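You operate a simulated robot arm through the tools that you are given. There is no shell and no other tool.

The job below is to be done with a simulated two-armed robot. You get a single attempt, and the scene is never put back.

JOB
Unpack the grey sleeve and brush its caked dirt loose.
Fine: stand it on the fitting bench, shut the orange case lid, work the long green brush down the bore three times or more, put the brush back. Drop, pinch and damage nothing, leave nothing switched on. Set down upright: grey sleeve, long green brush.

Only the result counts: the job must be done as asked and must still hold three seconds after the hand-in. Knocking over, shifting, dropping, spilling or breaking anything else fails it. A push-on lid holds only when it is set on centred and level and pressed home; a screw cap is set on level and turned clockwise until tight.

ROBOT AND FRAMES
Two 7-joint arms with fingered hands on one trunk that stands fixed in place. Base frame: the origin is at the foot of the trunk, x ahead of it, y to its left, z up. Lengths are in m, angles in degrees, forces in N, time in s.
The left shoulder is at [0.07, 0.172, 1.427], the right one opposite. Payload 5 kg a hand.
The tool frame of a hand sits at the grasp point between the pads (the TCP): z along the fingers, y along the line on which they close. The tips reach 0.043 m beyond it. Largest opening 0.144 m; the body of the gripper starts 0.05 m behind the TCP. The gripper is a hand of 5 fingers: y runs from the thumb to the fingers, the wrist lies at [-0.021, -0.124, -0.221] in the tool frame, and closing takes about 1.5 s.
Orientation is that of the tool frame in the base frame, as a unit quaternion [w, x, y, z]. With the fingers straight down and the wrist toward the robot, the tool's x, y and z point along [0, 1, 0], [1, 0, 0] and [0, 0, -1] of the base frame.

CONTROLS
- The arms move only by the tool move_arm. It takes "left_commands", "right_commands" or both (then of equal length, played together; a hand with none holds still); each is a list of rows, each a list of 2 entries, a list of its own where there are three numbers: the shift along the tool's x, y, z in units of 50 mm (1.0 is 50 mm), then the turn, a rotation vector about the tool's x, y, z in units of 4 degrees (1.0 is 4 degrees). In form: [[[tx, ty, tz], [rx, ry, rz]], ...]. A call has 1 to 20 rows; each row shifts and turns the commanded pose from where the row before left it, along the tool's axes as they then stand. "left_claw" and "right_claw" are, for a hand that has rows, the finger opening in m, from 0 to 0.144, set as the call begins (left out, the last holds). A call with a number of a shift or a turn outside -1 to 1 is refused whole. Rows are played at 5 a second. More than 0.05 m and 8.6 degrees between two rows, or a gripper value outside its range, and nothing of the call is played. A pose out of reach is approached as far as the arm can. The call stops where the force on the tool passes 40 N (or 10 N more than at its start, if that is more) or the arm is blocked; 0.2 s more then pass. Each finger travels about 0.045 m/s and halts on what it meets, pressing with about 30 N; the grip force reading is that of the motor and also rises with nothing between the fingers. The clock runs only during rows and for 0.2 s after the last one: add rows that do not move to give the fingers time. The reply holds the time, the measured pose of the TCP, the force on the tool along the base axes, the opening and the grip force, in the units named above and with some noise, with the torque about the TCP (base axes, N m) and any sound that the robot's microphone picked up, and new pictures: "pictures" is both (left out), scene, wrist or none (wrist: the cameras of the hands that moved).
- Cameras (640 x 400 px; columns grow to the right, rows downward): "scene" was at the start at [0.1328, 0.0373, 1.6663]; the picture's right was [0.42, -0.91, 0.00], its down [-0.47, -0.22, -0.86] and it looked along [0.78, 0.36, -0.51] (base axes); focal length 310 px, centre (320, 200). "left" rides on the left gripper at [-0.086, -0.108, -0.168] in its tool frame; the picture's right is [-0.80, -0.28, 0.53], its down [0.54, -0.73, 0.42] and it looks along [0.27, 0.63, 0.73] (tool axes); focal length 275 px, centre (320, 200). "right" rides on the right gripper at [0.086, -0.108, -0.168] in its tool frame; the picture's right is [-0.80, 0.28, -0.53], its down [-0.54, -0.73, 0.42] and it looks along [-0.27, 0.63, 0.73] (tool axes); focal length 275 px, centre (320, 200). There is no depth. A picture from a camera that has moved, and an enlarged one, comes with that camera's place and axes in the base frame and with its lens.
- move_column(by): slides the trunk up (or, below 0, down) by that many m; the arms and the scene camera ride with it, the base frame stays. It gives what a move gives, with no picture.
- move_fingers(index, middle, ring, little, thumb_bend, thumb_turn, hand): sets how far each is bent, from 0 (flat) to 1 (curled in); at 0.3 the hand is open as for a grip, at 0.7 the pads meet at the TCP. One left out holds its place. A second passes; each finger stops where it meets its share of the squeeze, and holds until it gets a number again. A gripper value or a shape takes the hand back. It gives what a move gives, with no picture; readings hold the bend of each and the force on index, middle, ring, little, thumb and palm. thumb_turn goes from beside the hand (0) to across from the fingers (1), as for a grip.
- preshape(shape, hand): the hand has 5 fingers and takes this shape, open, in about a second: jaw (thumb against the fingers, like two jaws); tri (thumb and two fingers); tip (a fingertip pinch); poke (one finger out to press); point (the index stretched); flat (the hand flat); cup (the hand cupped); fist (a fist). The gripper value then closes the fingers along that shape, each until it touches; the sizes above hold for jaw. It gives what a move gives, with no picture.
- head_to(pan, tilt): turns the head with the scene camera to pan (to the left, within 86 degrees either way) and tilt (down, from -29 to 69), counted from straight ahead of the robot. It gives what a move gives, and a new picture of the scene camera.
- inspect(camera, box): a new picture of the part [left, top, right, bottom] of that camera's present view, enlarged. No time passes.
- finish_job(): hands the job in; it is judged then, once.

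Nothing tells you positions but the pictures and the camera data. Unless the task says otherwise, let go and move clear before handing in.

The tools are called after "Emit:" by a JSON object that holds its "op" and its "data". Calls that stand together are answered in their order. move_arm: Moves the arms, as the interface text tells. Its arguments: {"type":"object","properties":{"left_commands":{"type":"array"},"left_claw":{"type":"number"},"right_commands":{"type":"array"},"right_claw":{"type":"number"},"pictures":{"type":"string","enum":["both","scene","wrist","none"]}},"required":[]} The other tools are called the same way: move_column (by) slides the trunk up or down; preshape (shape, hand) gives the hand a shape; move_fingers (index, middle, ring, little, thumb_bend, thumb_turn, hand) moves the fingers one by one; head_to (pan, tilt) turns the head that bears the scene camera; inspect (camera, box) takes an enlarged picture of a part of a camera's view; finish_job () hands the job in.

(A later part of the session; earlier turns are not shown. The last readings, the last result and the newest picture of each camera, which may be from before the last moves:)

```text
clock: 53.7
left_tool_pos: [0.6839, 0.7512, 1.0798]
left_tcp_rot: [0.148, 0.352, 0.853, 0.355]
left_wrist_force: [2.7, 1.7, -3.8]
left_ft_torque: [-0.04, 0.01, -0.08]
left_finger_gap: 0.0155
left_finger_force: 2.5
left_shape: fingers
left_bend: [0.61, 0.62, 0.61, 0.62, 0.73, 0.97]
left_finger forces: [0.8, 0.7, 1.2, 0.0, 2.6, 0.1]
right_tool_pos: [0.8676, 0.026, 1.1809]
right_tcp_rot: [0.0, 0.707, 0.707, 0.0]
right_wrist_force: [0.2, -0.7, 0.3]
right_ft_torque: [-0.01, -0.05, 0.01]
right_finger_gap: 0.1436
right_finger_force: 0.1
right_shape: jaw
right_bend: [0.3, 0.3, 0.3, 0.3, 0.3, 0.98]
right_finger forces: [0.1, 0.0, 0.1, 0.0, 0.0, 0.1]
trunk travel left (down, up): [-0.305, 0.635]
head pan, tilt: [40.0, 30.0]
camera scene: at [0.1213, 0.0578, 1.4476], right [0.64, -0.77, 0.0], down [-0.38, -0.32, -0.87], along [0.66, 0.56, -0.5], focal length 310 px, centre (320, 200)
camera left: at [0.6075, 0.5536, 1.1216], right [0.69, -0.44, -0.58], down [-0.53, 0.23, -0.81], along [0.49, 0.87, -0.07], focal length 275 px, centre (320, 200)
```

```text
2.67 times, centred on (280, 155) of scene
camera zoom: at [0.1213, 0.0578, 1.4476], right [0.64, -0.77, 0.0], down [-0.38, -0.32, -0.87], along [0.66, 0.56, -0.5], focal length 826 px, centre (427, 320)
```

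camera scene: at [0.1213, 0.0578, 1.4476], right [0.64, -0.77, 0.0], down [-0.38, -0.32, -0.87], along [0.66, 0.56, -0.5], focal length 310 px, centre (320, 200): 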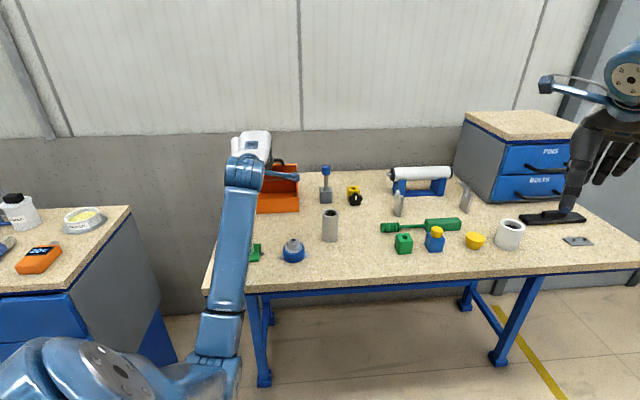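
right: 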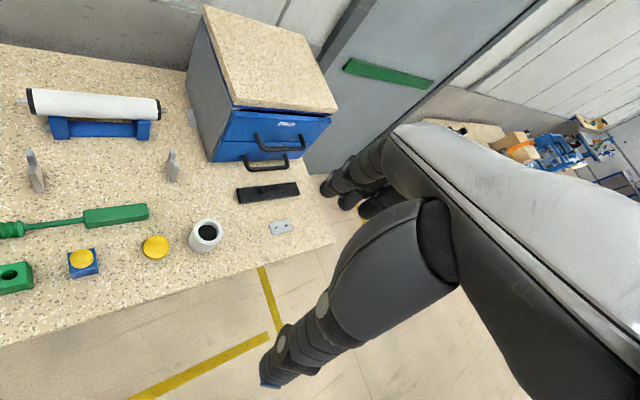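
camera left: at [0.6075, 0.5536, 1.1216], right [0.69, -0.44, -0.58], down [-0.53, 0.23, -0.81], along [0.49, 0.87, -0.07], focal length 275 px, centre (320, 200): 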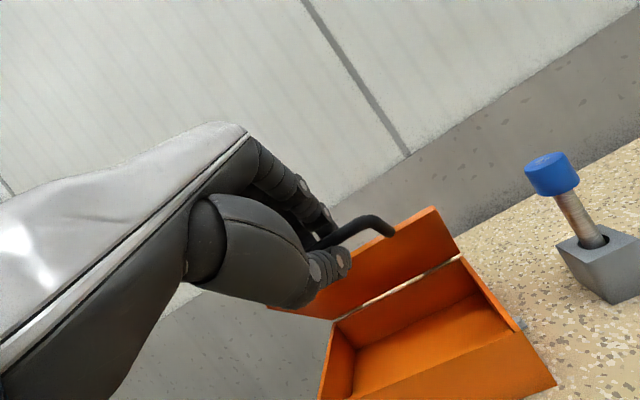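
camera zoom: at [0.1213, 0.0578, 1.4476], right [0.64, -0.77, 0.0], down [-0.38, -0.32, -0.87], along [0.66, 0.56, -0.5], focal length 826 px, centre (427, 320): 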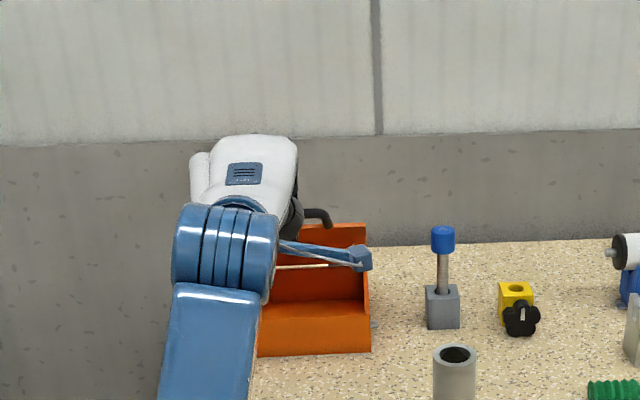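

The lid now leans toward me about 38° past vertical, resting on the thumb, moving under control. I keep lowering along the arc while making the hand steeper so the palm clears the two fixtures near the bench front.

Emit:
{"op": "move_arm", "data": {"left_commands": [[[0, -0.241, -0.015], [0.833, 0, 0]], [[0, -0.241, -0.015], [0.833, 0, 0]], [[0, -0.241, -0.015], [0.833, 0, 0]], [[0, -0.178, 0.059], [0.833, 0, 0]], [[0, -0.178, 0.059], [0.833, 0, 0]], [[0, -0.178, 0.059], [0.833, 0, 0]], [[0, 0, 0], [0, 0, 0]]]}}

Emit:
{"op": "inspect", "data": {"camera": "left", "box": [220, 120, 476, 380]}}

Emit:
{"op": "inspect", "data": {"camera": "scene", "box": [200, 100, 360, 280]}}

```text
clock: 55.3
left_tool_pos: [0.6512, 0.7188, 1.0373]
left_tcp_rot: [0.085, 0.373, 0.902, 0.2]
left_wrist_force: [0.6, 0.2, 0.4]
left_ft_torque: [0.03, 0.01, 0.03]
left_finger_gap: 0.0122
left_finger_force: 0.1
left_shape: fingers
left_bend: [0.62, 0.62, 0.62, 0.62, 0.74, 0.97]
left_finger forces: [0.0, 0.0, 0.1, 0.1, 0.0, 0.0]
right_tool_pos: [0.8668, 0.0244, 1.183]
right_tcp_rot: [0.0, 0.707, 0.707, 0.0]
right_wrist_force: [0.2, -0.2, -0.3]
right_ft_torque: [-0.01, -0.02, -0.02]
right_finger_gap: 0.1437
right_finger_force: 0.0
right_shape: jaw
right_bend: [0.3, 0.3, 0.3, 0.3, 0.3, 0.98]
right_finger forces: [0.0, 0.0, 0.0, 0.0, 0.1, 0.0]
trunk travel left (down, up): [-0.305, 0.635]
head pan, tilt: [40.0, 30.0]
camera scene: at [0.1204, 0.0571, 1.4477], right [0.64, -0.77, 0.0], down [-0.38, -0.32, -0.87], along [0.66, 0.56, -0.5], focal length 310 px, centre (320, 200)
camera left: at [0.5934, 0.5381, 1.1429], right [0.54, -0.59, -0.6], down [-0.72, 0.05, -0.69], along [0.43, 0.81, -0.4], focal length 275 px, centre (320, 200)
```

scene: 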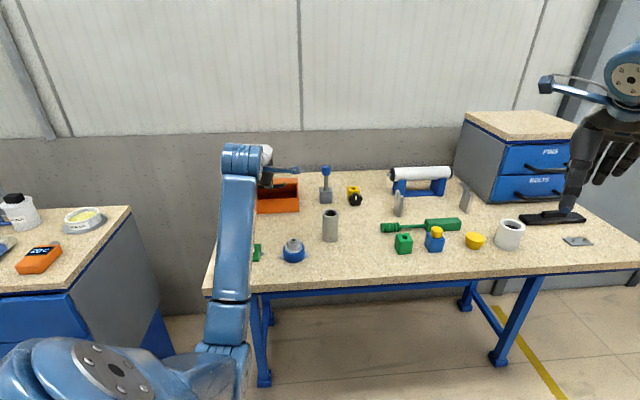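
left: 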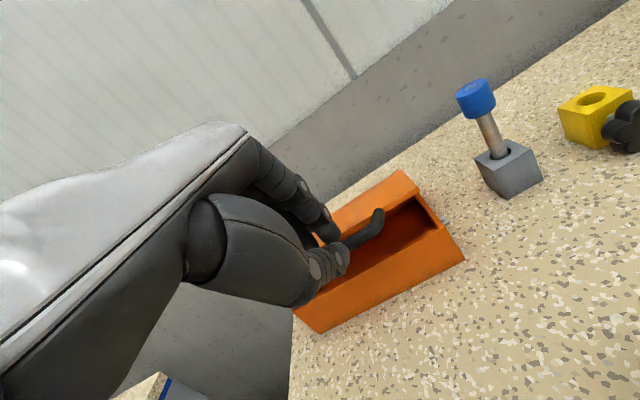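

```text
1.54 times, centred on (348, 250) of left
camera zoom: at [0.5934, 0.5381, 1.1429], right [0.54, -0.59, -0.6], down [-0.72, 0.05, -0.69], along [0.43, 0.81, -0.4], focal length 424 px, centre (277, 123)
```

zoom: 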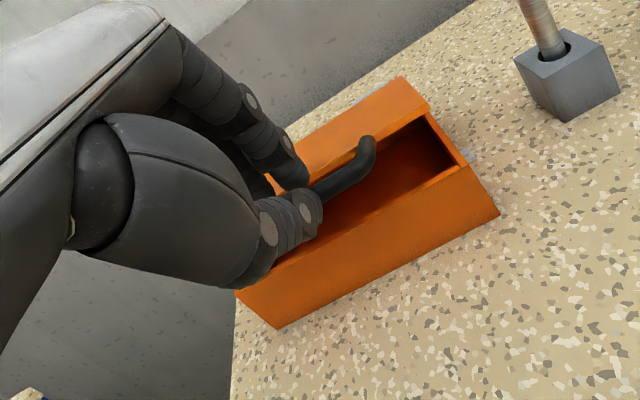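

```text
2.22 times, centred on (280, 190) of scene
camera zoom: at [0.1204, 0.0571, 1.4477], right [0.64, -0.77, 0.0], down [-0.38, -0.32, -0.87], along [0.66, 0.56, -0.5], focal length 688 px, centre (409, 222)
```

zoom: 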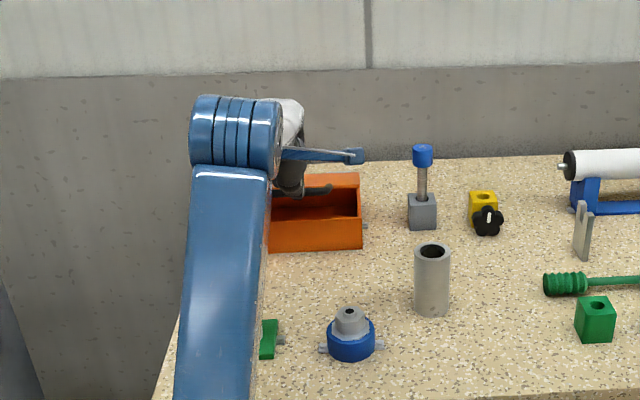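

The lid follows with no load now (the hinge has some friction). I continue down to about 80°.

Emit:
{"op": "move_arm", "data": {"left_commands": [[[0, -0.24, 0.186], [0.6, 0, 0]], [[0, -0.24, 0.186], [0.6, 0, 0]], [[0, -0.188, 0.267], [0, 0, 0]], [[0, -0.188, 0.267], [0, 0, 0]], [[0, 0, 0], [0, 0, 0]]]}}

Emit:
{"op": "inspect", "data": {"camera": "left", "box": [220, 120, 476, 380]}}

Emit:
{"op": "inspect", "data": {"camera": "scene", "box": [200, 100, 360, 280]}}

```text
clock: 56.5
left_tool_pos: [0.6361, 0.7033, 0.9801]
left_tcp_rot: [0.071, 0.376, 0.909, 0.165]
left_wrist_force: [-0.7, -1.1, 11.7]
left_ft_torque: [0.24, -0.4, -0.01]
left_finger_gap: 0.0152
left_finger_force: 5.7
left_shape: fingers
left_bend: [0.6, 0.62, 0.62, 0.62, 0.74, 0.97]
left_finger forces: [9.2, 2.2, 0.0, 0.0, 0.0, 0.0]
right_tool_pos: [0.8663, 0.0238, 1.1831]
right_tcp_rot: [0.0, 0.707, 0.707, 0.0]
right_wrist_force: [0.6, -0.2, 0.1]
right_ft_torque: [-0.04, 0.03, 0.02]
right_finger_gap: 0.1436
right_finger_force: 0.2
right_shape: jaw
right_bend: [0.3, 0.3, 0.3, 0.3, 0.3, 0.98]
right_finger forces: [0.1, 0.1, 0.0, 0.0, 0.1, 0.0]
trunk travel left (down, up): [-0.305, 0.635]
head pan, tilt: [40.0, 30.0]
camera scene: at [0.1195, 0.056, 1.4481], right [0.64, -0.77, 0.0], down [-0.38, -0.32, -0.87], along [0.66, 0.56, -0.5], focal length 310 px, centre (320, 200)
camera left: at [0.5841, 0.5293, 1.0995], right [0.51, -0.62, -0.6], down [-0.76, 0.01, -0.65], along [0.41, 0.79, -0.46], focal length 275 px, centre (320, 200)
```

scene: 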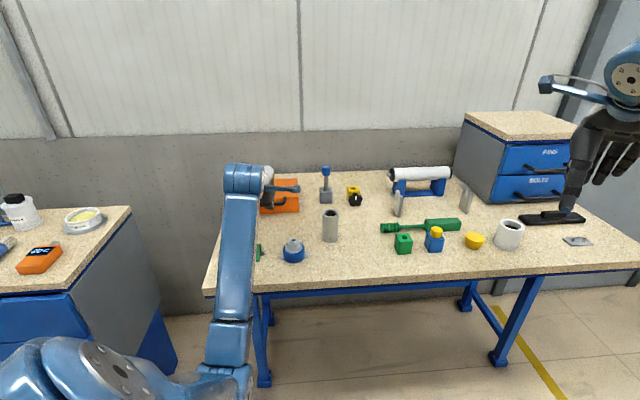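
left: 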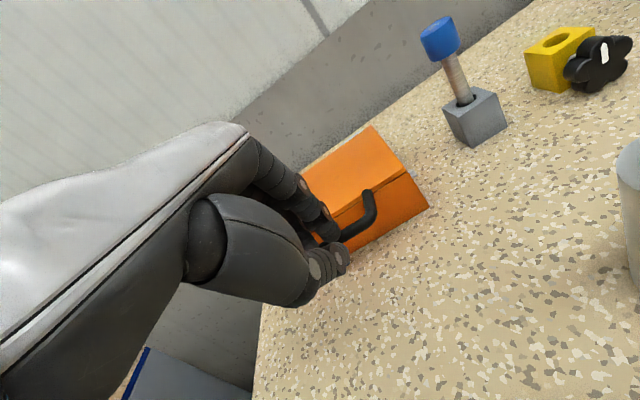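

```text
1.54 times, centred on (348, 250) of left
camera zoom: at [0.5841, 0.5293, 1.0995], right [0.51, -0.62, -0.6], down [-0.76, 0.01, -0.65], along [0.41, 0.79, -0.46], focal length 424 px, centre (277, 123)
```

zoom: 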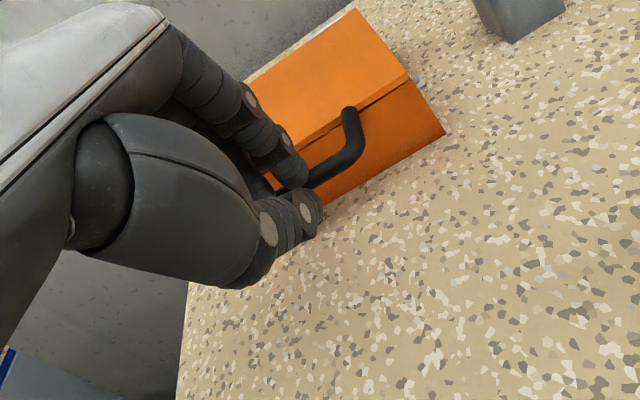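

```text
2.22 times, centred on (280, 190) of scene
camera zoom: at [0.1195, 0.056, 1.4481], right [0.64, -0.77, 0.0], down [-0.38, -0.32, -0.87], along [0.66, 0.56, -0.5], focal length 688 px, centre (409, 222)
```

zoom: 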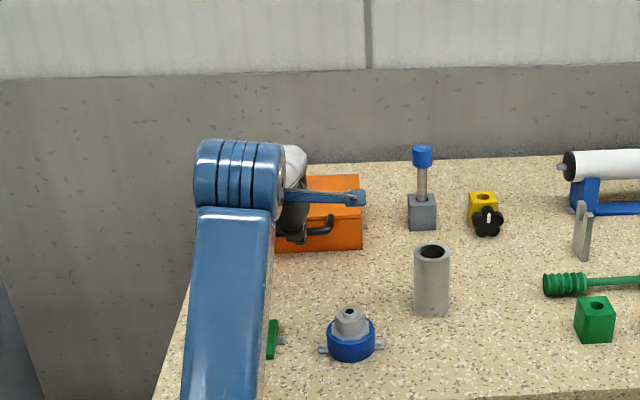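

The lid looks closed, and the index presses the bar with 9 N (11.7 N upward reaction). I ease up slightly, open the thumb and uncurl the fingers in stages, watching forces.

Emit:
{"op": "move_arm", "data": {"left_commands": [[[0, 0.055, -0.15], [0, 0, 0]], [[0, 0, 0], [0, 0, 0]]], "pictures": "none"}}

Emit:
{"op": "move_fingers", "data": {"hand": "left", "thumb_bend": 0.4}}

Emit:
{"op": "move_fingers", "data": {"hand": "left", "index": 0.54, "middle": 0.54, "ring": 0.54, "little": 0.54}}

Emit:
{"op": "inspect", "data": {"camera": "left", "box": [220, 120, 476, 380]}}

```text
clock: 57.1
left_tool_pos: [0.6354, 0.7042, 0.9863]
left_tcp_rot: [0.069, 0.376, 0.91, 0.163]
left_wrist_force: [0.5, -1.2, -0.5]
left_ft_torque: [0.02, 0.01, -0.02]
left_finger_gap: 0.0122
left_finger_force: 0.1
left_shape: fingers
left_bend: [0.62, 0.62, 0.62, 0.62, 0.74, 0.97]
left_finger forces: [0.1, 0.0, 0.1, 0.0, 0.0, 0.0]
right_tool_pos: [0.866, 0.0242, 1.1825]
right_tcp_rot: [0.001, 0.707, 0.707, 0.0]
right_wrist_force: [-0.9, 0.3, 0.0]
right_ft_torque: [0.06, -0.05, -0.01]
right_finger_gap: 0.1437
right_finger_force: 0.0
right_shape: jaw
right_bend: [0.3, 0.3, 0.3, 0.3, 0.3, 0.98]
right_finger forces: [0.1, 0.0, 0.0, 0.0, 0.1, 0.0]
trunk travel left (down, up): [-0.305, 0.635]
head pan, tilt: [40.0, 30.0]
```

```text
clock: 58.1
left_tool_pos: [0.6366, 0.7034, 0.9871]
left_tcp_rot: [0.07, 0.376, 0.909, 0.164]
left_wrist_force: [-0.1, -0.5, -0.1]
left_ft_torque: [0.04, 0.01, 0.02]
left_finger_gap: 0.0748
left_finger_force: 0.0
left_shape: fingers
left_bend: [0.62, 0.62, 0.62, 0.62, 0.4, 0.97]
left_finger forces: [0.0, 0.0, 0.0, 0.0, 0.1, 0.1]
right_tool_pos: [0.8665, 0.0244, 1.1821]
right_tcp_rot: [0.0, 0.707, 0.707, -0.001]
right_wrist_force: [-0.4, 0.0, 0.7]
right_ft_torque: [0.0, 0.04, -0.01]
right_finger_gap: 0.1434
right_finger_force: 0.0
right_shape: jaw
right_bend: [0.3, 0.3, 0.3, 0.3, 0.3, 0.98]
right_finger forces: [0.0, 0.1, 0.0, 0.1, 0.1, 0.0]
trunk travel left (down, up): [-0.305, 0.635]
head pan, tilt: [40.0, 30.0]
```

```text
clock: 59.1
left_tool_pos: [0.6361, 0.7029, 0.9862]
left_tcp_rot: [0.07, 0.376, 0.91, 0.164]
left_wrist_force: [-0.3, -0.6, -0.9]
left_ft_torque: [0.0, 0.0, -0.03]
left_finger_gap: 0.0883
left_finger_force: 0.0
left_shape: fingers
left_bend: [0.54, 0.54, 0.54, 0.54, 0.4, 0.97]
left_finger forces: [0.1, 0.0, 0.2, 0.0, 0.1, 0.0]
right_tool_pos: [0.8668, 0.0251, 1.1816]
right_tcp_rot: [0.0, 0.706, 0.708, 0.0]
right_wrist_force: [0.5, -0.8, 0.3]
right_ft_torque: [0.02, -0.03, -0.01]
right_finger_gap: 0.1434
right_finger_force: 0.0
right_shape: jaw
right_bend: [0.3, 0.3, 0.3, 0.3, 0.3, 0.98]
right_finger forces: [0.0, 0.1, 0.1, 0.1, 0.1, 0.0]
trunk travel left (down, up): [-0.305, 0.635]
head pan, tilt: [40.0, 30.0]
```

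```text
1.54 times, centred on (348, 250) of left
camera zoom: at [0.5852, 0.5306, 1.1061], right [0.51, -0.62, -0.6], down [-0.76, 0.01, -0.65], along [0.41, 0.78, -0.47], focal length 424 px, centre (277, 123)
```

zoom: 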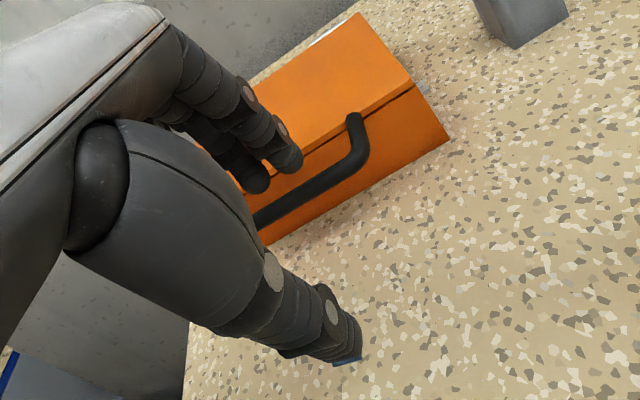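

No contact forces. I lift straight up clear of the handle.

Emit:
{"op": "move_arm", "data": {"left_commands": [[[0, 0.05, -0.15], [0, 0, 0]], [[0, 0.1, -0.28], [0, 0, 0]], [[0, 0.2, -0.56], [0, 0, 0]], [[0, 0.3, -0.8], [0, 0, 0]], [[0, 0, 0], [0, 0, 0]]]}}

Emit:
{"op": "inspect", "data": {"camera": "left", "box": [260, 120, 516, 380]}}

Emit:
{"op": "inspect", "data": {"camera": "scene", "box": [220, 150, 348, 250]}}

```text
clock: 60.3
left_tool_pos: [0.6377, 0.7031, 1.0801]
left_tcp_rot: [0.069, 0.377, 0.909, 0.162]
left_wrist_force: [-0.4, 0.6, -1.0]
left_ft_torque: [-0.02, 0.01, 0.03]
left_finger_gap: 0.0887
left_finger_force: 0.1
left_shape: fingers
left_bend: [0.54, 0.54, 0.54, 0.54, 0.4, 0.97]
left_finger forces: [0.0, 0.0, 0.0, 0.0, 0.1, 0.0]
right_tool_pos: [0.8666, 0.0252, 1.1827]
right_tcp_rot: [0.0, 0.707, 0.707, -0.001]
right_wrist_force: [0.4, 0.4, 0.1]
right_ft_torque: [-0.01, 0.01, 0.03]
right_finger_gap: 0.1435
right_finger_force: 0.0
right_shape: jaw
right_bend: [0.3, 0.3, 0.3, 0.3, 0.3, 0.98]
right_finger forces: [0.0, 0.0, 0.1, 0.0, 0.0, 0.1]
trunk travel left (down, up): [-0.305, 0.635]
head pan, tilt: [40.0, 30.0]
camera scene: at [0.1206, 0.0575, 1.4477], right [0.64, -0.77, 0.0], down [-0.38, -0.32, -0.87], along [0.66, 0.56, -0.5], focal length 310 px, centre (320, 200)
camera left: at [0.5854, 0.5297, 1.2002], right [0.51, -0.62, -0.6], down [-0.76, 0.01, -0.65], along [0.41, 0.78, -0.47], focal length 275 px, centre (320, 200)
```

scene: 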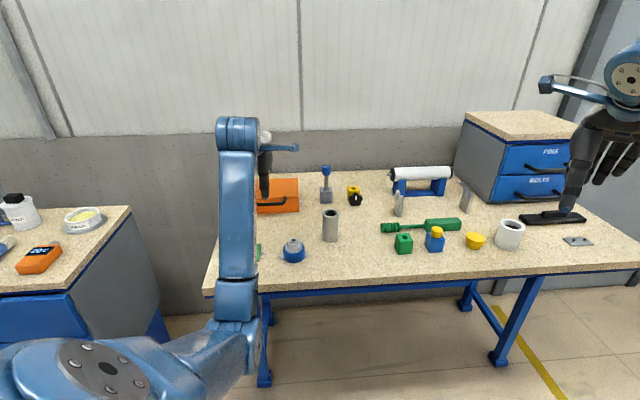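
left: 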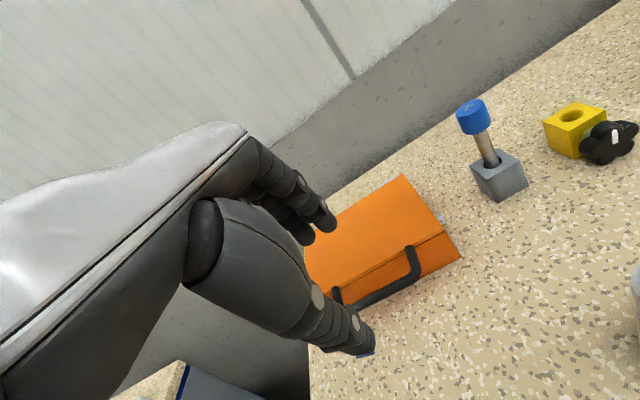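

```text
1.54 times, centred on (388, 250) of left
camera zoom: at [0.5854, 0.5297, 1.2002], right [0.51, -0.62, -0.6], down [-0.76, 0.01, -0.65], along [0.41, 0.78, -0.47], focal length 424 px, centre (215, 123)
```

zoom: 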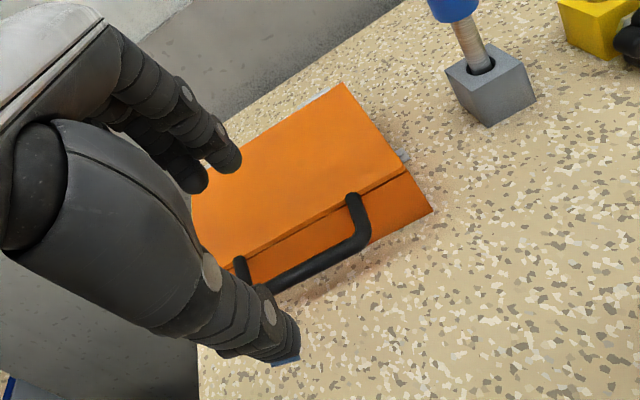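

```text
4.00 times, centred on (284, 200) of scene
camera zoom: at [0.1206, 0.0575, 1.4477], right [0.64, -0.77, 0.0], down [-0.38, -0.32, -0.87], along [0.66, 0.56, -0.5], focal length 1239 px, centre (464, 200)
```

zoom: 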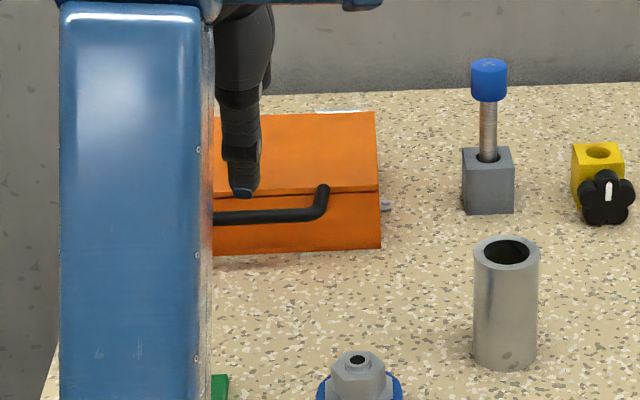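

The case lid is shut and level (front edge z≈0.94, same as the hinge), and the case has not moved. Next the brush: I raise the left hand, straighten it, and move the right arm out of the way to the right.

Emit:
{"op": "move_arm", "data": {"left_commands": [[[0, 0.3, -0.85], [0, 0, 0]], [[0, 0.3, -0.85], [0, 0, 0]], [[0, 0, 0], [0.95, 0, 0]], [[0, 0, 0], [0.95, 0, 0]], [[0, 0, 0], [0.95, 0, 0]], [[0, 0, 0], [0.95, 0, 0]], [[0, 0, 0], [0.95, 0, 0]], [[0, 0, 0], [0, 0, 0]]], "right_commands": [[[-0.6, -0.3, 0], [0, 0, 0]], [[-0.6, -0.3, 0], [0, 0, 0]], [[-0.6, -0.3, 0], [0, 0, 0]], [[-0.6, -0.3, 0], [0, 0, 0]], [[-0.6, -0.3, 0], [0, 0, 0]], [[-0.6, -0.3, 0], [0, 0, 0]], [[-0.4, -0.2, 0], [0, 0, 0]], [[0, 0, 0], [0, 0, 0]]], "left_claw": 0.1, "pictures": "scene"}}

Emit:
{"op": "inspect", "data": {"camera": "scene", "box": [220, 150, 348, 250]}}

Emit:
{"op": "inspect", "data": {"camera": "scene", "box": [300, 190, 480, 270]}}

```text
clock: 62.1
left_tool_pos: [0.6344, 0.7009, 1.1709]
left_tcp_rot: [0.006, 0.384, 0.923, 0.01]
left_wrist_force: [0.6, 0.0, -0.7]
left_ft_torque: [0.03, 0.03, 0.01]
left_finger_gap: 0.0997
left_finger_force: 0.1
left_shape: jaw
left_bend: [0.27, 0.38, 0.35, 0.35, 0.6, 0.99]
left_finger forces: [0.0, 0.0, 0.0, 0.0, 0.0, 0.0]
right_tool_pos: [0.7667, -0.1761, 1.1796]
right_tcp_rot: [0.0, 0.708, 0.706, -0.001]
right_wrist_force: [-0.3, -0.2, -0.4]
right_ft_torque: [0.04, 0.02, -0.02]
right_finger_gap: 0.1438
right_finger_force: 0.2
right_shape: jaw
right_bend: [0.3, 0.3, 0.3, 0.3, 0.3, 0.98]
right_finger forces: [0.1, 0.0, 0.0, 0.1, 0.0, 0.0]
trunk travel left (down, up): [-0.305, 0.635]
head pan, tilt: [40.0, 30.0]
camera scene: at [0.1215, 0.0566, 1.4476], right [0.64, -0.77, 0.0], down [-0.38, -0.32, -0.87], along [0.66, 0.56, -0.5], focal length 310 px, centre (320, 200)
```

scene: 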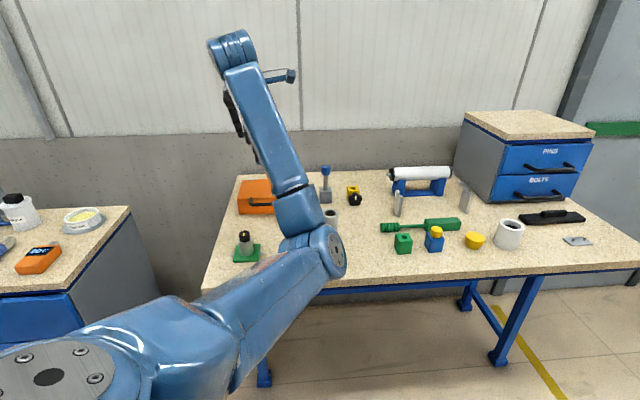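

```text
4.00 times, centred on (284, 200) of scene
camera zoom: at [0.1215, 0.0566, 1.4476], right [0.64, -0.77, 0.0], down [-0.38, -0.32, -0.87], along [0.66, 0.56, -0.5], focal length 1239 px, centre (464, 200)
```

zoom: 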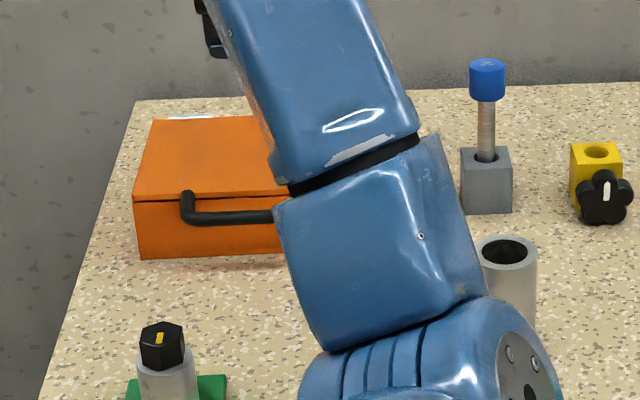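

```text
3.56 times, centred on (390, 230) of scene
camera zoom: at [0.1215, 0.0566, 1.4476], right [0.64, -0.77, 0.0], down [-0.38, -0.32, -0.87], along [0.66, 0.56, -0.5], focal length 1101 px, centre (71, 93)
```

zoom: 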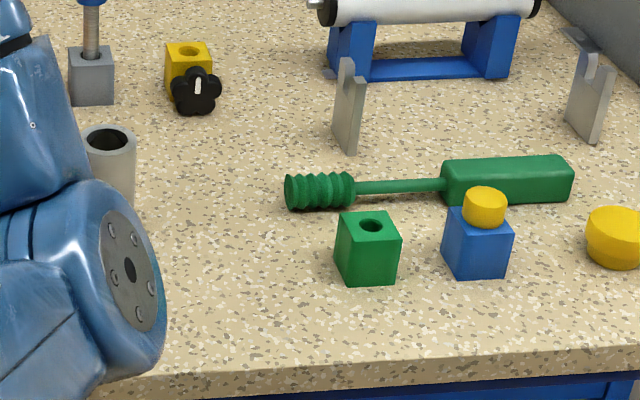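

Lid is shut. The elbow swung low in front of the bench but touches nothing. I move the hand sideways toward the brush in part and check the arm.

Emit:
{"op": "move_arm", "data": {"left_commands": [[[-0.9, 0, 0], [0, 0, 0]], [[-0.9, 0, 0], [0, 0, 0]], [[-0.9, 0, 0], [0, 0, 0]], [[-0.9, 0, 0], [0, 0, 0]], [[-0.9, 0, 0], [0, 0, 0]], [[0, 0, 0], [0, 0, 0]]]}}

```text
clock: 63.5
left_tool_pos: [0.7942, 0.5416, 1.1726]
left_tcp_rot: [0.006, 0.382, 0.924, 0.012]
left_wrist_force: [0.5, 0.4, -0.2]
left_ft_torque: [-0.05, 0.02, -0.01]
left_finger_gap: 0.0996
left_finger_force: 0.0
left_shape: jaw
left_bend: [0.27, 0.38, 0.35, 0.35, 0.6, 0.99]
left_finger forces: [0.0, 0.0, 0.1, 0.0, 0.1, 0.1]
right_tool_pos: [0.7661, -0.1744, 1.1822]
right_tcp_rot: [0.001, 0.707, 0.707, 0.0]
right_wrist_force: [-0.4, 0.3, 0.6]
right_ft_torque: [-0.03, -0.02, 0.0]
right_finger_gap: 0.1437
right_finger_force: 0.2
right_shape: jaw
right_bend: [0.3, 0.3, 0.3, 0.3, 0.3, 0.98]
right_finger forces: [0.0, 0.0, 0.1, 0.1, 0.0, 0.0]
trunk travel left (down, up): [-0.305, 0.635]
head pan, tilt: [40.0, 30.0]
camera scene: at [0.1199, 0.058, 1.4478], right [0.64, -0.77, 0.0], down [-0.38, -0.32, -0.87], along [0.66, 0.56, -0.5], focal length 310 px, centre (320, 200)
camera left: at [0.7761, 0.4024, 1.338], right [0.37, -0.76, -0.54], down [-0.89, -0.12, -0.44], along [0.27, 0.64, -0.72], focal length 275 px, centre (320, 200)
```

scene: 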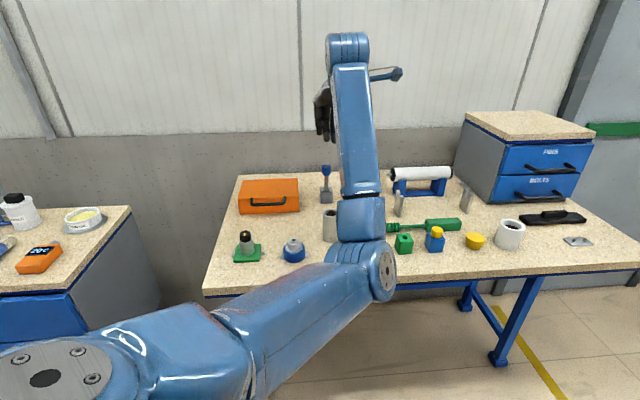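
left: 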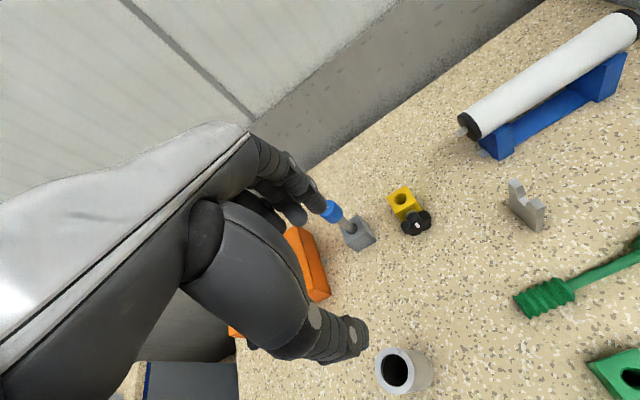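

Sleeve stands at about (0.717, 0.516). I continue over the brush handle.

Emit:
{"op": "move_arm", "data": {"left_commands": [[[-0.93, -0.16, 0], [0, 0, 0]], [[-0.93, -0.16, 0], [0, 0, 0]], [[-0.93, -0.16, 0], [0, 0, 0]], [[-0.93, -0.16, 0], [0, 0, 0]], [[-0.93, -0.16, 0], [0, 0, 0]], [[-0.93, -0.16, 0], [0, 0, 0]], [[0, 0, 0], [0, 0, 0]]]}}

Emit:
{"op": "inspect", "data": {"camera": "left", "box": [240, 180, 560, 400]}}

```text
clock: 65.1
left_tool_pos: [0.957, 0.3141, 1.1711]
left_tcp_rot: [0.006, 0.382, 0.924, 0.01]
left_wrist_force: [0.6, 1.0, 0.0]
left_ft_torque: [-0.03, 0.0, -0.01]
left_finger_gap: 0.0996
left_finger_force: 0.0
left_shape: jaw
left_bend: [0.27, 0.38, 0.35, 0.35, 0.6, 0.99]
left_finger forces: [0.0, 0.1, 0.0, 0.0, 0.0, 0.0]
right_tool_pos: [0.7655, -0.174, 1.1823]
right_tcp_rot: [0.0, 0.707, 0.707, 0.0]
right_wrist_force: [0.4, 0.0, 0.3]
right_ft_torque: [0.01, 0.02, 0.03]
right_finger_gap: 0.1438
right_finger_force: 0.1
right_shape: jaw
right_bend: [0.3, 0.3, 0.3, 0.3, 0.3, 0.98]
right_finger forces: [0.0, 0.0, 0.0, 0.0, 0.0, 0.1]
trunk travel left (down, up): [-0.305, 0.635]
head pan, tilt: [40.0, 30.0]
camera scene: at [0.1203, 0.0579, 1.4477], right [0.64, -0.77, 0.0], down [-0.38, -0.32, -0.87], along [0.66, 0.56, -0.5], focal length 310 px, centre (320, 200)
camera left: at [0.9388, 0.1736, 1.3359], right [0.37, -0.76, -0.54], down [-0.89, -0.12, -0.44], along [0.27, 0.64, -0.72], focal length 275 px, centre (320, 200)
```

scene: 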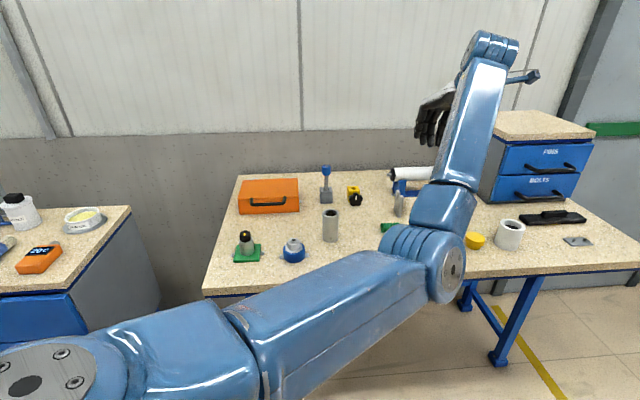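
left: 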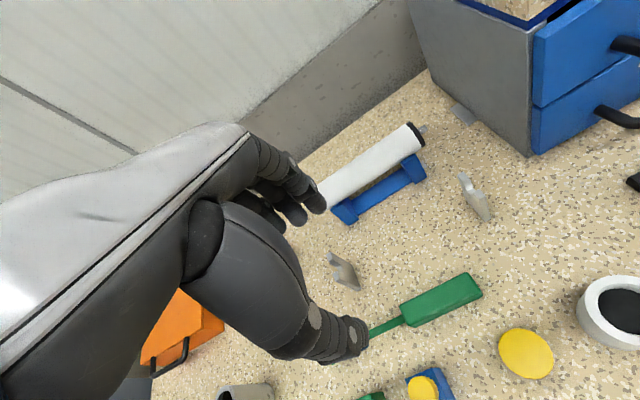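

```text
1.82 times, centred on (400, 290) of left
camera zoom: at [0.9388, 0.1736, 1.3359], right [0.37, -0.76, -0.54], down [-0.89, -0.12, -0.44], along [0.27, 0.64, -0.72], focal length 500 px, centre (174, 36)
```

zoom: 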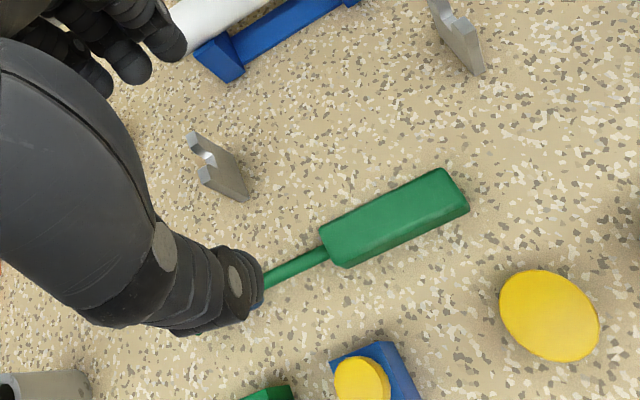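

The handle lies right below: axis near D≈0.89, from L≈0.444 to 0.55, about 30 mm square. I descend to z≈1.0 above its front part with a narrower opening and look again.

Emit:
{"op": "move_arm", "data": {"left_commands": [[[-0.06, -0.04, 0.85], [0.3, 0, 0]], [[-0.06, -0.04, 0.85], [0, 0, 0]], [[-0.06, -0.04, 0.85], [0, 0, 0]], [[-0.06, -0.04, 0.85], [0, 0, 0]], [[0, 0, 0], [0, 0, 0]]], "left_claw": 0.085}}

Emit:
{"op": "inspect", "data": {"camera": "left", "box": [240, 180, 560, 400]}}

Emit:
{"op": "inspect", "data": {"camera": "scene", "box": [360, 130, 520, 260]}}

```text
clock: 66.3
left_tool_pos: [0.9601, 0.2979, 1.0059]
left_tcp_rot: [0.002, 0.383, 0.924, 0.002]
left_wrist_force: [0.3, 0.0, 0.2]
left_ft_torque: [0.02, -0.05, 0.03]
left_finger_gap: 0.0853
left_finger_force: 0.1
left_shape: jaw
left_bend: [0.74, 0.41, 0.38, 0.42, 0.66, 1.0]
left_finger forces: [0.0, 0.1, 0.0, 0.0, 0.0, 0.0]
right_tool_pos: [0.7651, -0.175, 1.1825]
right_tcp_rot: [-0.001, 0.707, 0.707, 0.0]
right_wrist_force: [0.7, -0.3, -0.6]
right_ft_torque: [0.04, 0.01, -0.02]
right_finger_gap: 0.1437
right_finger_force: 0.0
right_shape: jaw
right_bend: [0.3, 0.3, 0.3, 0.3, 0.3, 0.98]
right_finger forces: [0.0, 0.0, 0.1, 0.0, 0.1, 0.0]
trunk travel left (down, up): [-0.305, 0.635]
head pan, tilt: [40.0, 30.0]
camera scene: at [0.1197, 0.0567, 1.4479], right [0.64, -0.77, 0.0], down [-0.38, -0.32, -0.87], along [0.66, 0.56, -0.5], focal length 310 px, centre (320, 200)
camera left: at [0.9442, 0.1599, 1.1732], right [0.37, -0.76, -0.53], down [-0.89, -0.13, -0.43], along [0.26, 0.63, -0.73], focal length 275 px, centre (320, 200)
```

scene: 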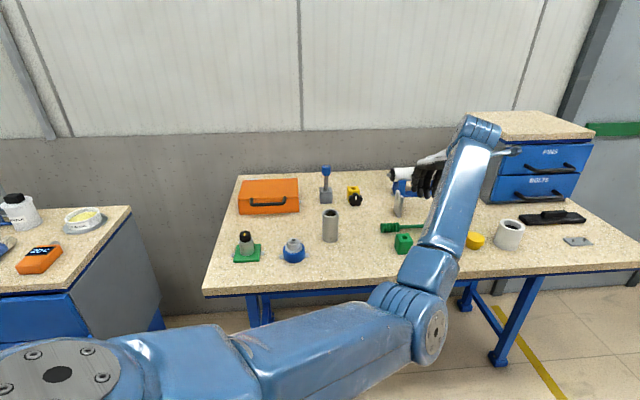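
left: 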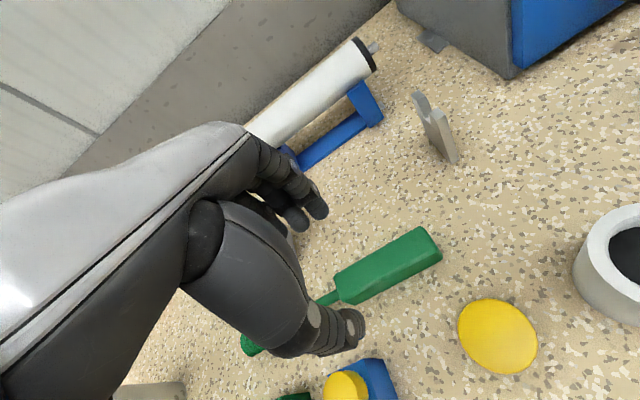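

```text
1.82 times, centred on (400, 290) of left
camera zoom: at [0.9442, 0.1599, 1.1732], right [0.37, -0.76, -0.53], down [-0.89, -0.13, -0.43], along [0.26, 0.63, -0.73], focal length 500 px, centre (174, 36)
```

zoom: 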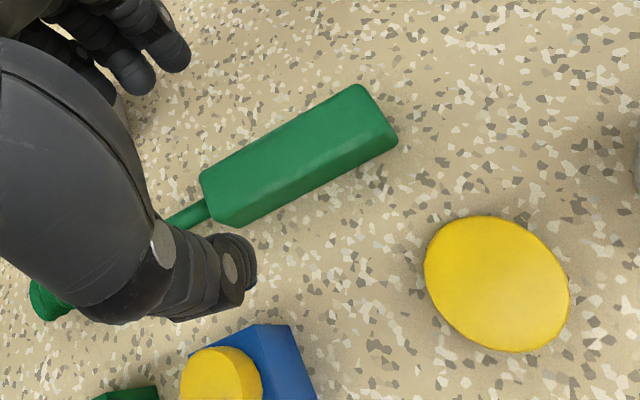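

```text
3.08 times, centred on (440, 195) of scene
camera zoom: at [0.1197, 0.0567, 1.4479], right [0.64, -0.77, 0.0], down [-0.38, -0.32, -0.87], along [0.66, 0.56, -0.5], focal length 953 px, centre (-49, 215)
```

zoom: 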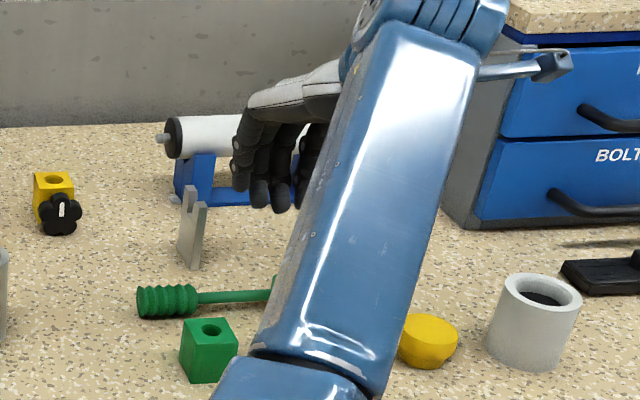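

Handle axis is at D≈0.8945, so I shift 5 mm outward, narrow the jaws to 0.048 and descend carefully until the tips are beside the handle.

Emit:
{"op": "move_arm", "data": {"left_commands": [[[0, 0.1, 0.4], [0, 0, 0]], [[0, 0, 0.4], [0, 0, 0]], [[0, 0, 0], [0, 0, 0]], [[0, 0, 0], [0, 0, 0]], [[0, 0, 0], [0, 0, 0]]], "left_claw": 0.05}}

Emit:
{"op": "inspect", "data": {"camera": "left", "box": [220, 150, 476, 370]}}

```text
clock: 67.5
left_tool_pos: [0.9654, 0.3029, 0.964]
left_tcp_rot: [0.003, 0.383, 0.924, 0.002]
left_wrist_force: [0.2, 0.0, -0.3]
left_ft_torque: [0.0, 0.01, 0.01]
left_finger_gap: 0.0505
left_finger_force: 0.1
left_shape: jaw
left_bend: [0.74, 0.51, 0.49, 0.46, 0.73, 1.0]
left_finger forces: [0.0, 0.1, 0.0, 0.1, 0.0, 0.0]
right_tool_pos: [0.7655, -0.1748, 1.181]
right_tcp_rot: [0.0, 0.707, 0.708, 0.0]
right_wrist_force: [0.3, 0.0, 0.2]
right_ft_torque: [-0.01, -0.01, -0.01]
right_finger_gap: 0.1437
right_finger_force: 0.1
right_shape: jaw
right_bend: [0.3, 0.3, 0.3, 0.3, 0.3, 0.98]
right_finger forces: [0.0, 0.1, 0.0, 0.0, 0.0, 0.0]
trunk travel left (down, up): [-0.305, 0.635]
head pan, tilt: [40.0, 30.0]
camera scene: at [0.1205, 0.0568, 1.4477], right [0.64, -0.77, 0.0], down [-0.38, -0.32, -0.87], along [0.66, 0.56, -0.5], focal length 310 px, centre (320, 200)
camera left: at [0.9487, 0.1658, 1.1315], right [0.37, -0.76, -0.53], down [-0.89, -0.13, -0.43], along [0.26, 0.63, -0.73], focal length 275 px, centre (320, 200)
```

scene: 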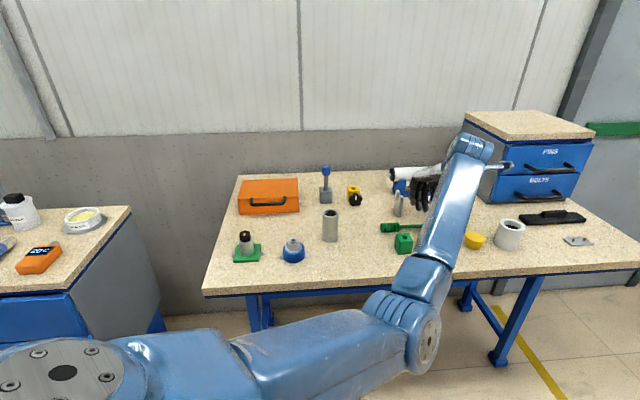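
left: 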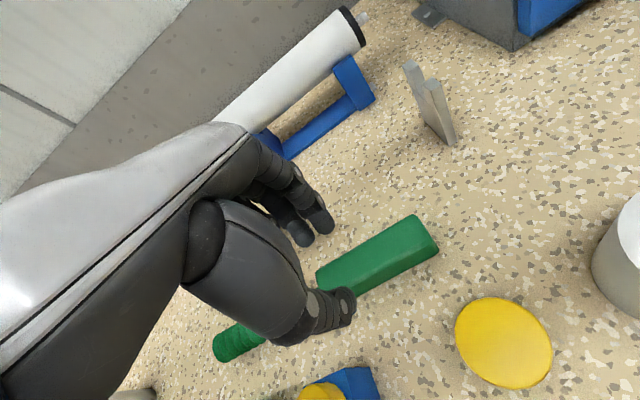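

```text
1.82 times, centred on (348, 260) of left
camera zoom: at [0.9487, 0.1658, 1.1315], right [0.37, -0.76, -0.53], down [-0.89, -0.13, -0.43], along [0.26, 0.63, -0.73], focal length 500 px, centre (269, 91)
```

zoom: 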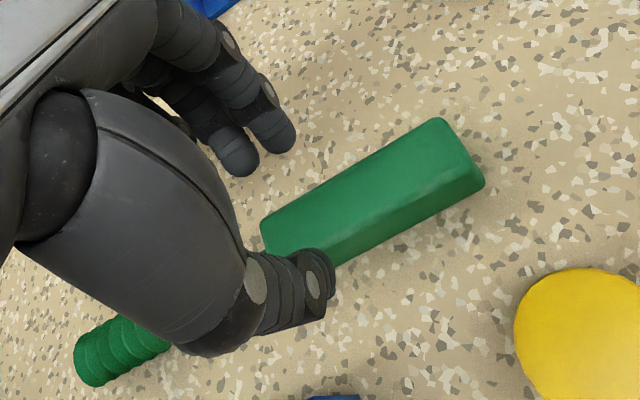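

Tips straddle the handle. Finger tips reach ~35 mm and the thumb ~47 mm past the TCP, so I descend to TCP z≈0.924, just short of thumb touching the bench.

Emit:
{"op": "move_arm", "data": {"left_commands": [[[0, 0, 0.3], [0, 0, 0]], [[0, 0, 0.3], [0, 0, 0]], [[0, 0, 0.1], [0, 0, 0]], [[0, 0, 0.1], [0, 0, 0]], [[0, 0, 0], [0, 0, 0]]]}}

Emit:
{"op": "inspect", "data": {"camera": "left", "box": [220, 150, 476, 370]}}

```text
clock: 68.7
left_tool_pos: [0.9664, 0.3009, 0.9248]
left_tcp_rot: [0.003, 0.383, 0.924, 0.003]
left_wrist_force: [-1.2, -0.4, 6.4]
left_ft_torque: [-0.24, 0.2, 0.01]
left_finger_gap: 0.0503
left_finger_force: 0.1
left_shape: jaw
left_bend: [0.74, 0.51, 0.49, 0.46, 0.74, 1.0]
left_finger forces: [0.0, 0.1, 0.1, 0.0, 6.7, 0.0]
right_tool_pos: [0.7649, -0.1768, 1.1822]
right_tcp_rot: [0.0, 0.707, 0.707, 0.0]
right_wrist_force: [0.2, -0.6, 0.0]
right_ft_torque: [0.01, 0.04, -0.02]
right_finger_gap: 0.1436
right_finger_force: 0.0
right_shape: jaw
right_bend: [0.3, 0.3, 0.3, 0.3, 0.3, 0.98]
right_finger forces: [0.0, 0.0, 0.0, 0.1, 0.0, 0.0]
trunk travel left (down, up): [-0.305, 0.635]
head pan, tilt: [40.0, 30.0]
camera scene: at [0.1197, 0.0566, 1.4479], right [0.64, -0.77, 0.0], down [-0.38, -0.32, -0.87], along [0.66, 0.56, -0.5], focal length 310 px, centre (320, 200)
camera left: at [0.9488, 0.164, 1.0919], right [0.37, -0.76, -0.53], down [-0.89, -0.13, -0.43], along [0.26, 0.63, -0.73], focal length 275 px, centre (320, 200)
```

scene: 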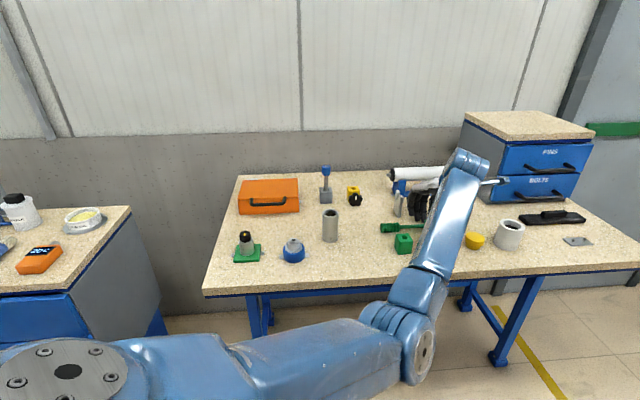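
left: 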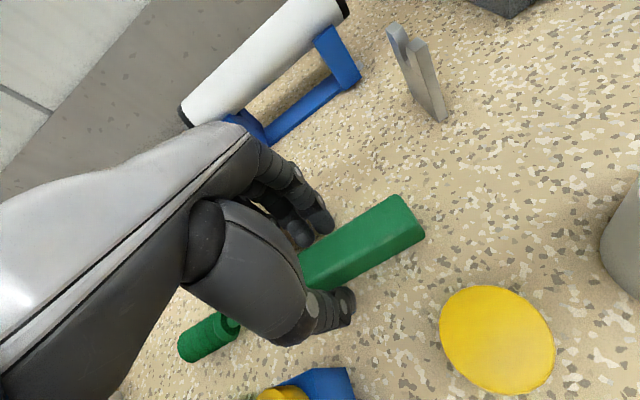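

```text
1.82 times, centred on (348, 260) of left
camera zoom: at [0.9488, 0.164, 1.0919], right [0.37, -0.76, -0.53], down [-0.89, -0.13, -0.43], along [0.26, 0.63, -0.73], focal length 500 px, centre (269, 91)
```

zoom: 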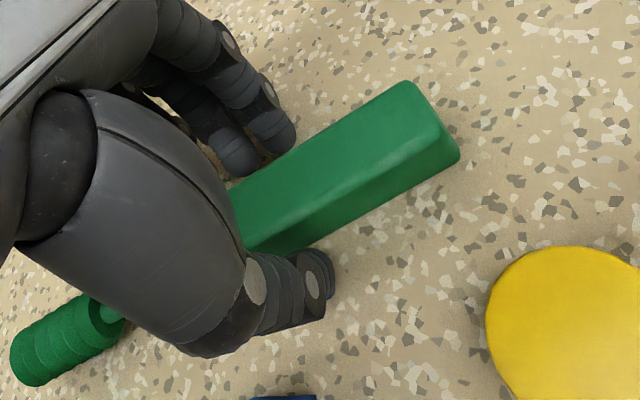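

The thumb just touches the bench (6.7 N), fingers straddle the handle. I lift 2 mm and close.

Emit:
{"op": "move_arm", "data": {"left_commands": [[[0, 0, -0.04], [0, 0, 0]], [[0, 0, 0], [0, 0, 0]]], "pictures": "none"}}

Emit:
{"op": "move_arm", "data": {"left_commands": [[[0, 0, 0], [0, 0, 0]], [[0, 0, 0], [0, 0, 0]], [[0, 0, 0], [0, 0, 0]], [[0, 0, 0], [0, 0, 0]], [[0, 0, 0], [0, 0, 0]], [[0, 0, 0], [0, 0, 0]]], "left_claw": 0.0}}

Emit:
{"op": "inspect", "data": {"camera": "left", "box": [220, 150, 476, 370]}}

```text
clock: 69.3
left_tool_pos: [0.9634, 0.3006, 0.9244]
left_tcp_rot: [0.003, 0.383, 0.924, 0.002]
left_wrist_force: [1.5, -0.7, 4.1]
left_ft_torque: [-0.14, 0.1, 0.02]
left_finger_gap: 0.0504
left_finger_force: 0.0
left_shape: jaw
left_bend: [0.74, 0.51, 0.49, 0.46, 0.74, 1.0]
left_finger forces: [0.1, 0.0, 0.0, 0.0, 4.2, 0.1]
right_tool_pos: [0.7654, -0.1744, 1.182]
right_tcp_rot: [0.0, 0.708, 0.707, 0.0]
right_wrist_force: [-0.4, -0.3, -0.1]
right_ft_torque: [0.01, 0.0, -0.03]
right_finger_gap: 0.1437
right_finger_force: 0.0
right_shape: jaw
right_bend: [0.3, 0.3, 0.3, 0.3, 0.3, 0.98]
right_finger forces: [0.0, 0.0, 0.0, 0.0, 0.0, 0.0]
trunk travel left (down, up): [-0.305, 0.635]
head pan, tilt: [40.0, 30.0]
```

```text
clock: 70.7
left_tool_pos: [0.9656, 0.301, 0.9242]
left_tcp_rot: [0.003, 0.382, 0.924, 0.002]
left_wrist_force: [-0.5, -0.8, 2.5]
left_ft_torque: [-0.04, 0.04, -0.02]
left_finger_gap: 0.0281
left_finger_force: 29.7
left_shape: jaw
left_bend: [0.72, 0.67, 0.7, 0.7, 0.75, 1.0]
left_finger forces: [14.7, 9.4, 0.0, 0.0, 25.9, 0.1]
right_tool_pos: [0.7655, -0.1754, 1.1809]
right_tcp_rot: [0.0, 0.707, 0.707, 0.0]
right_wrist_force: [-0.4, 0.4, -0.1]
right_ft_torque: [-0.01, -0.01, -0.01]
right_finger_gap: 0.1437
right_finger_force: 0.0
right_shape: jaw
right_bend: [0.3, 0.3, 0.3, 0.3, 0.3, 0.98]
right_finger forces: [0.1, 0.0, 0.1, 0.0, 0.0, 0.0]
trunk travel left (down, up): [-0.305, 0.635]
head pan, tilt: [40.0, 30.0]
camera scene: at [0.1202, 0.0567, 1.4478], right [0.64, -0.77, 0.0], down [-0.38, -0.32, -0.87], along [0.66, 0.56, -0.5], focal length 310 px, centre (320, 200)
camera left: at [0.9488, 0.164, 1.0918], right [0.37, -0.76, -0.53], down [-0.89, -0.13, -0.43], along [0.26, 0.63, -0.73], focal length 275 px, centre (320, 200)
```

scene: 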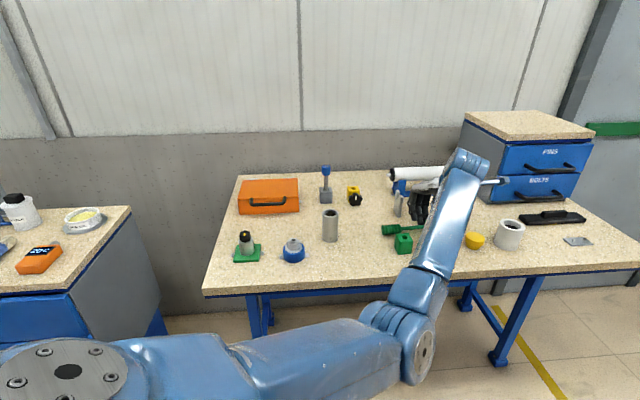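
left: 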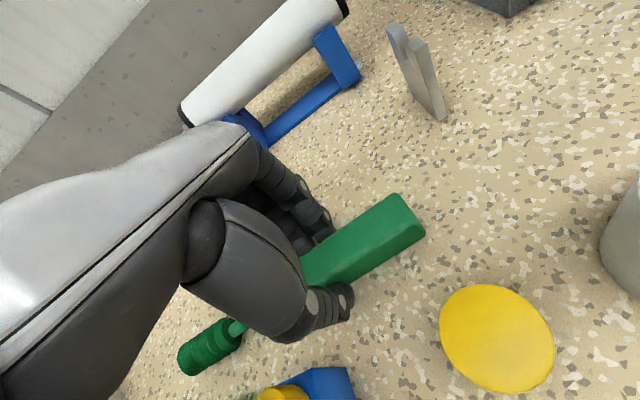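

```text
1.82 times, centred on (348, 260) of left
camera zoom: at [0.9488, 0.164, 1.0918], right [0.37, -0.76, -0.53], down [-0.89, -0.13, -0.43], along [0.26, 0.63, -0.73], focal length 500 px, centre (269, 91)
```

zoom: 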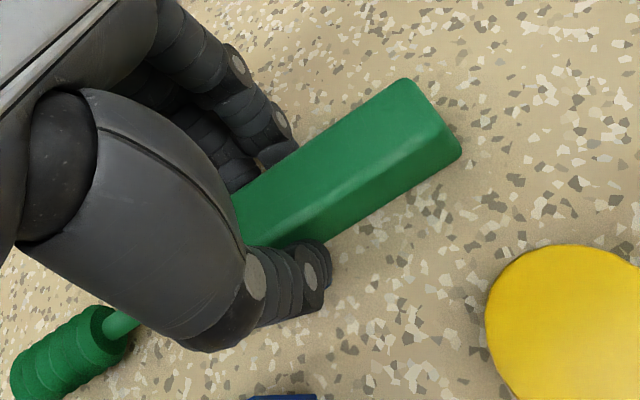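

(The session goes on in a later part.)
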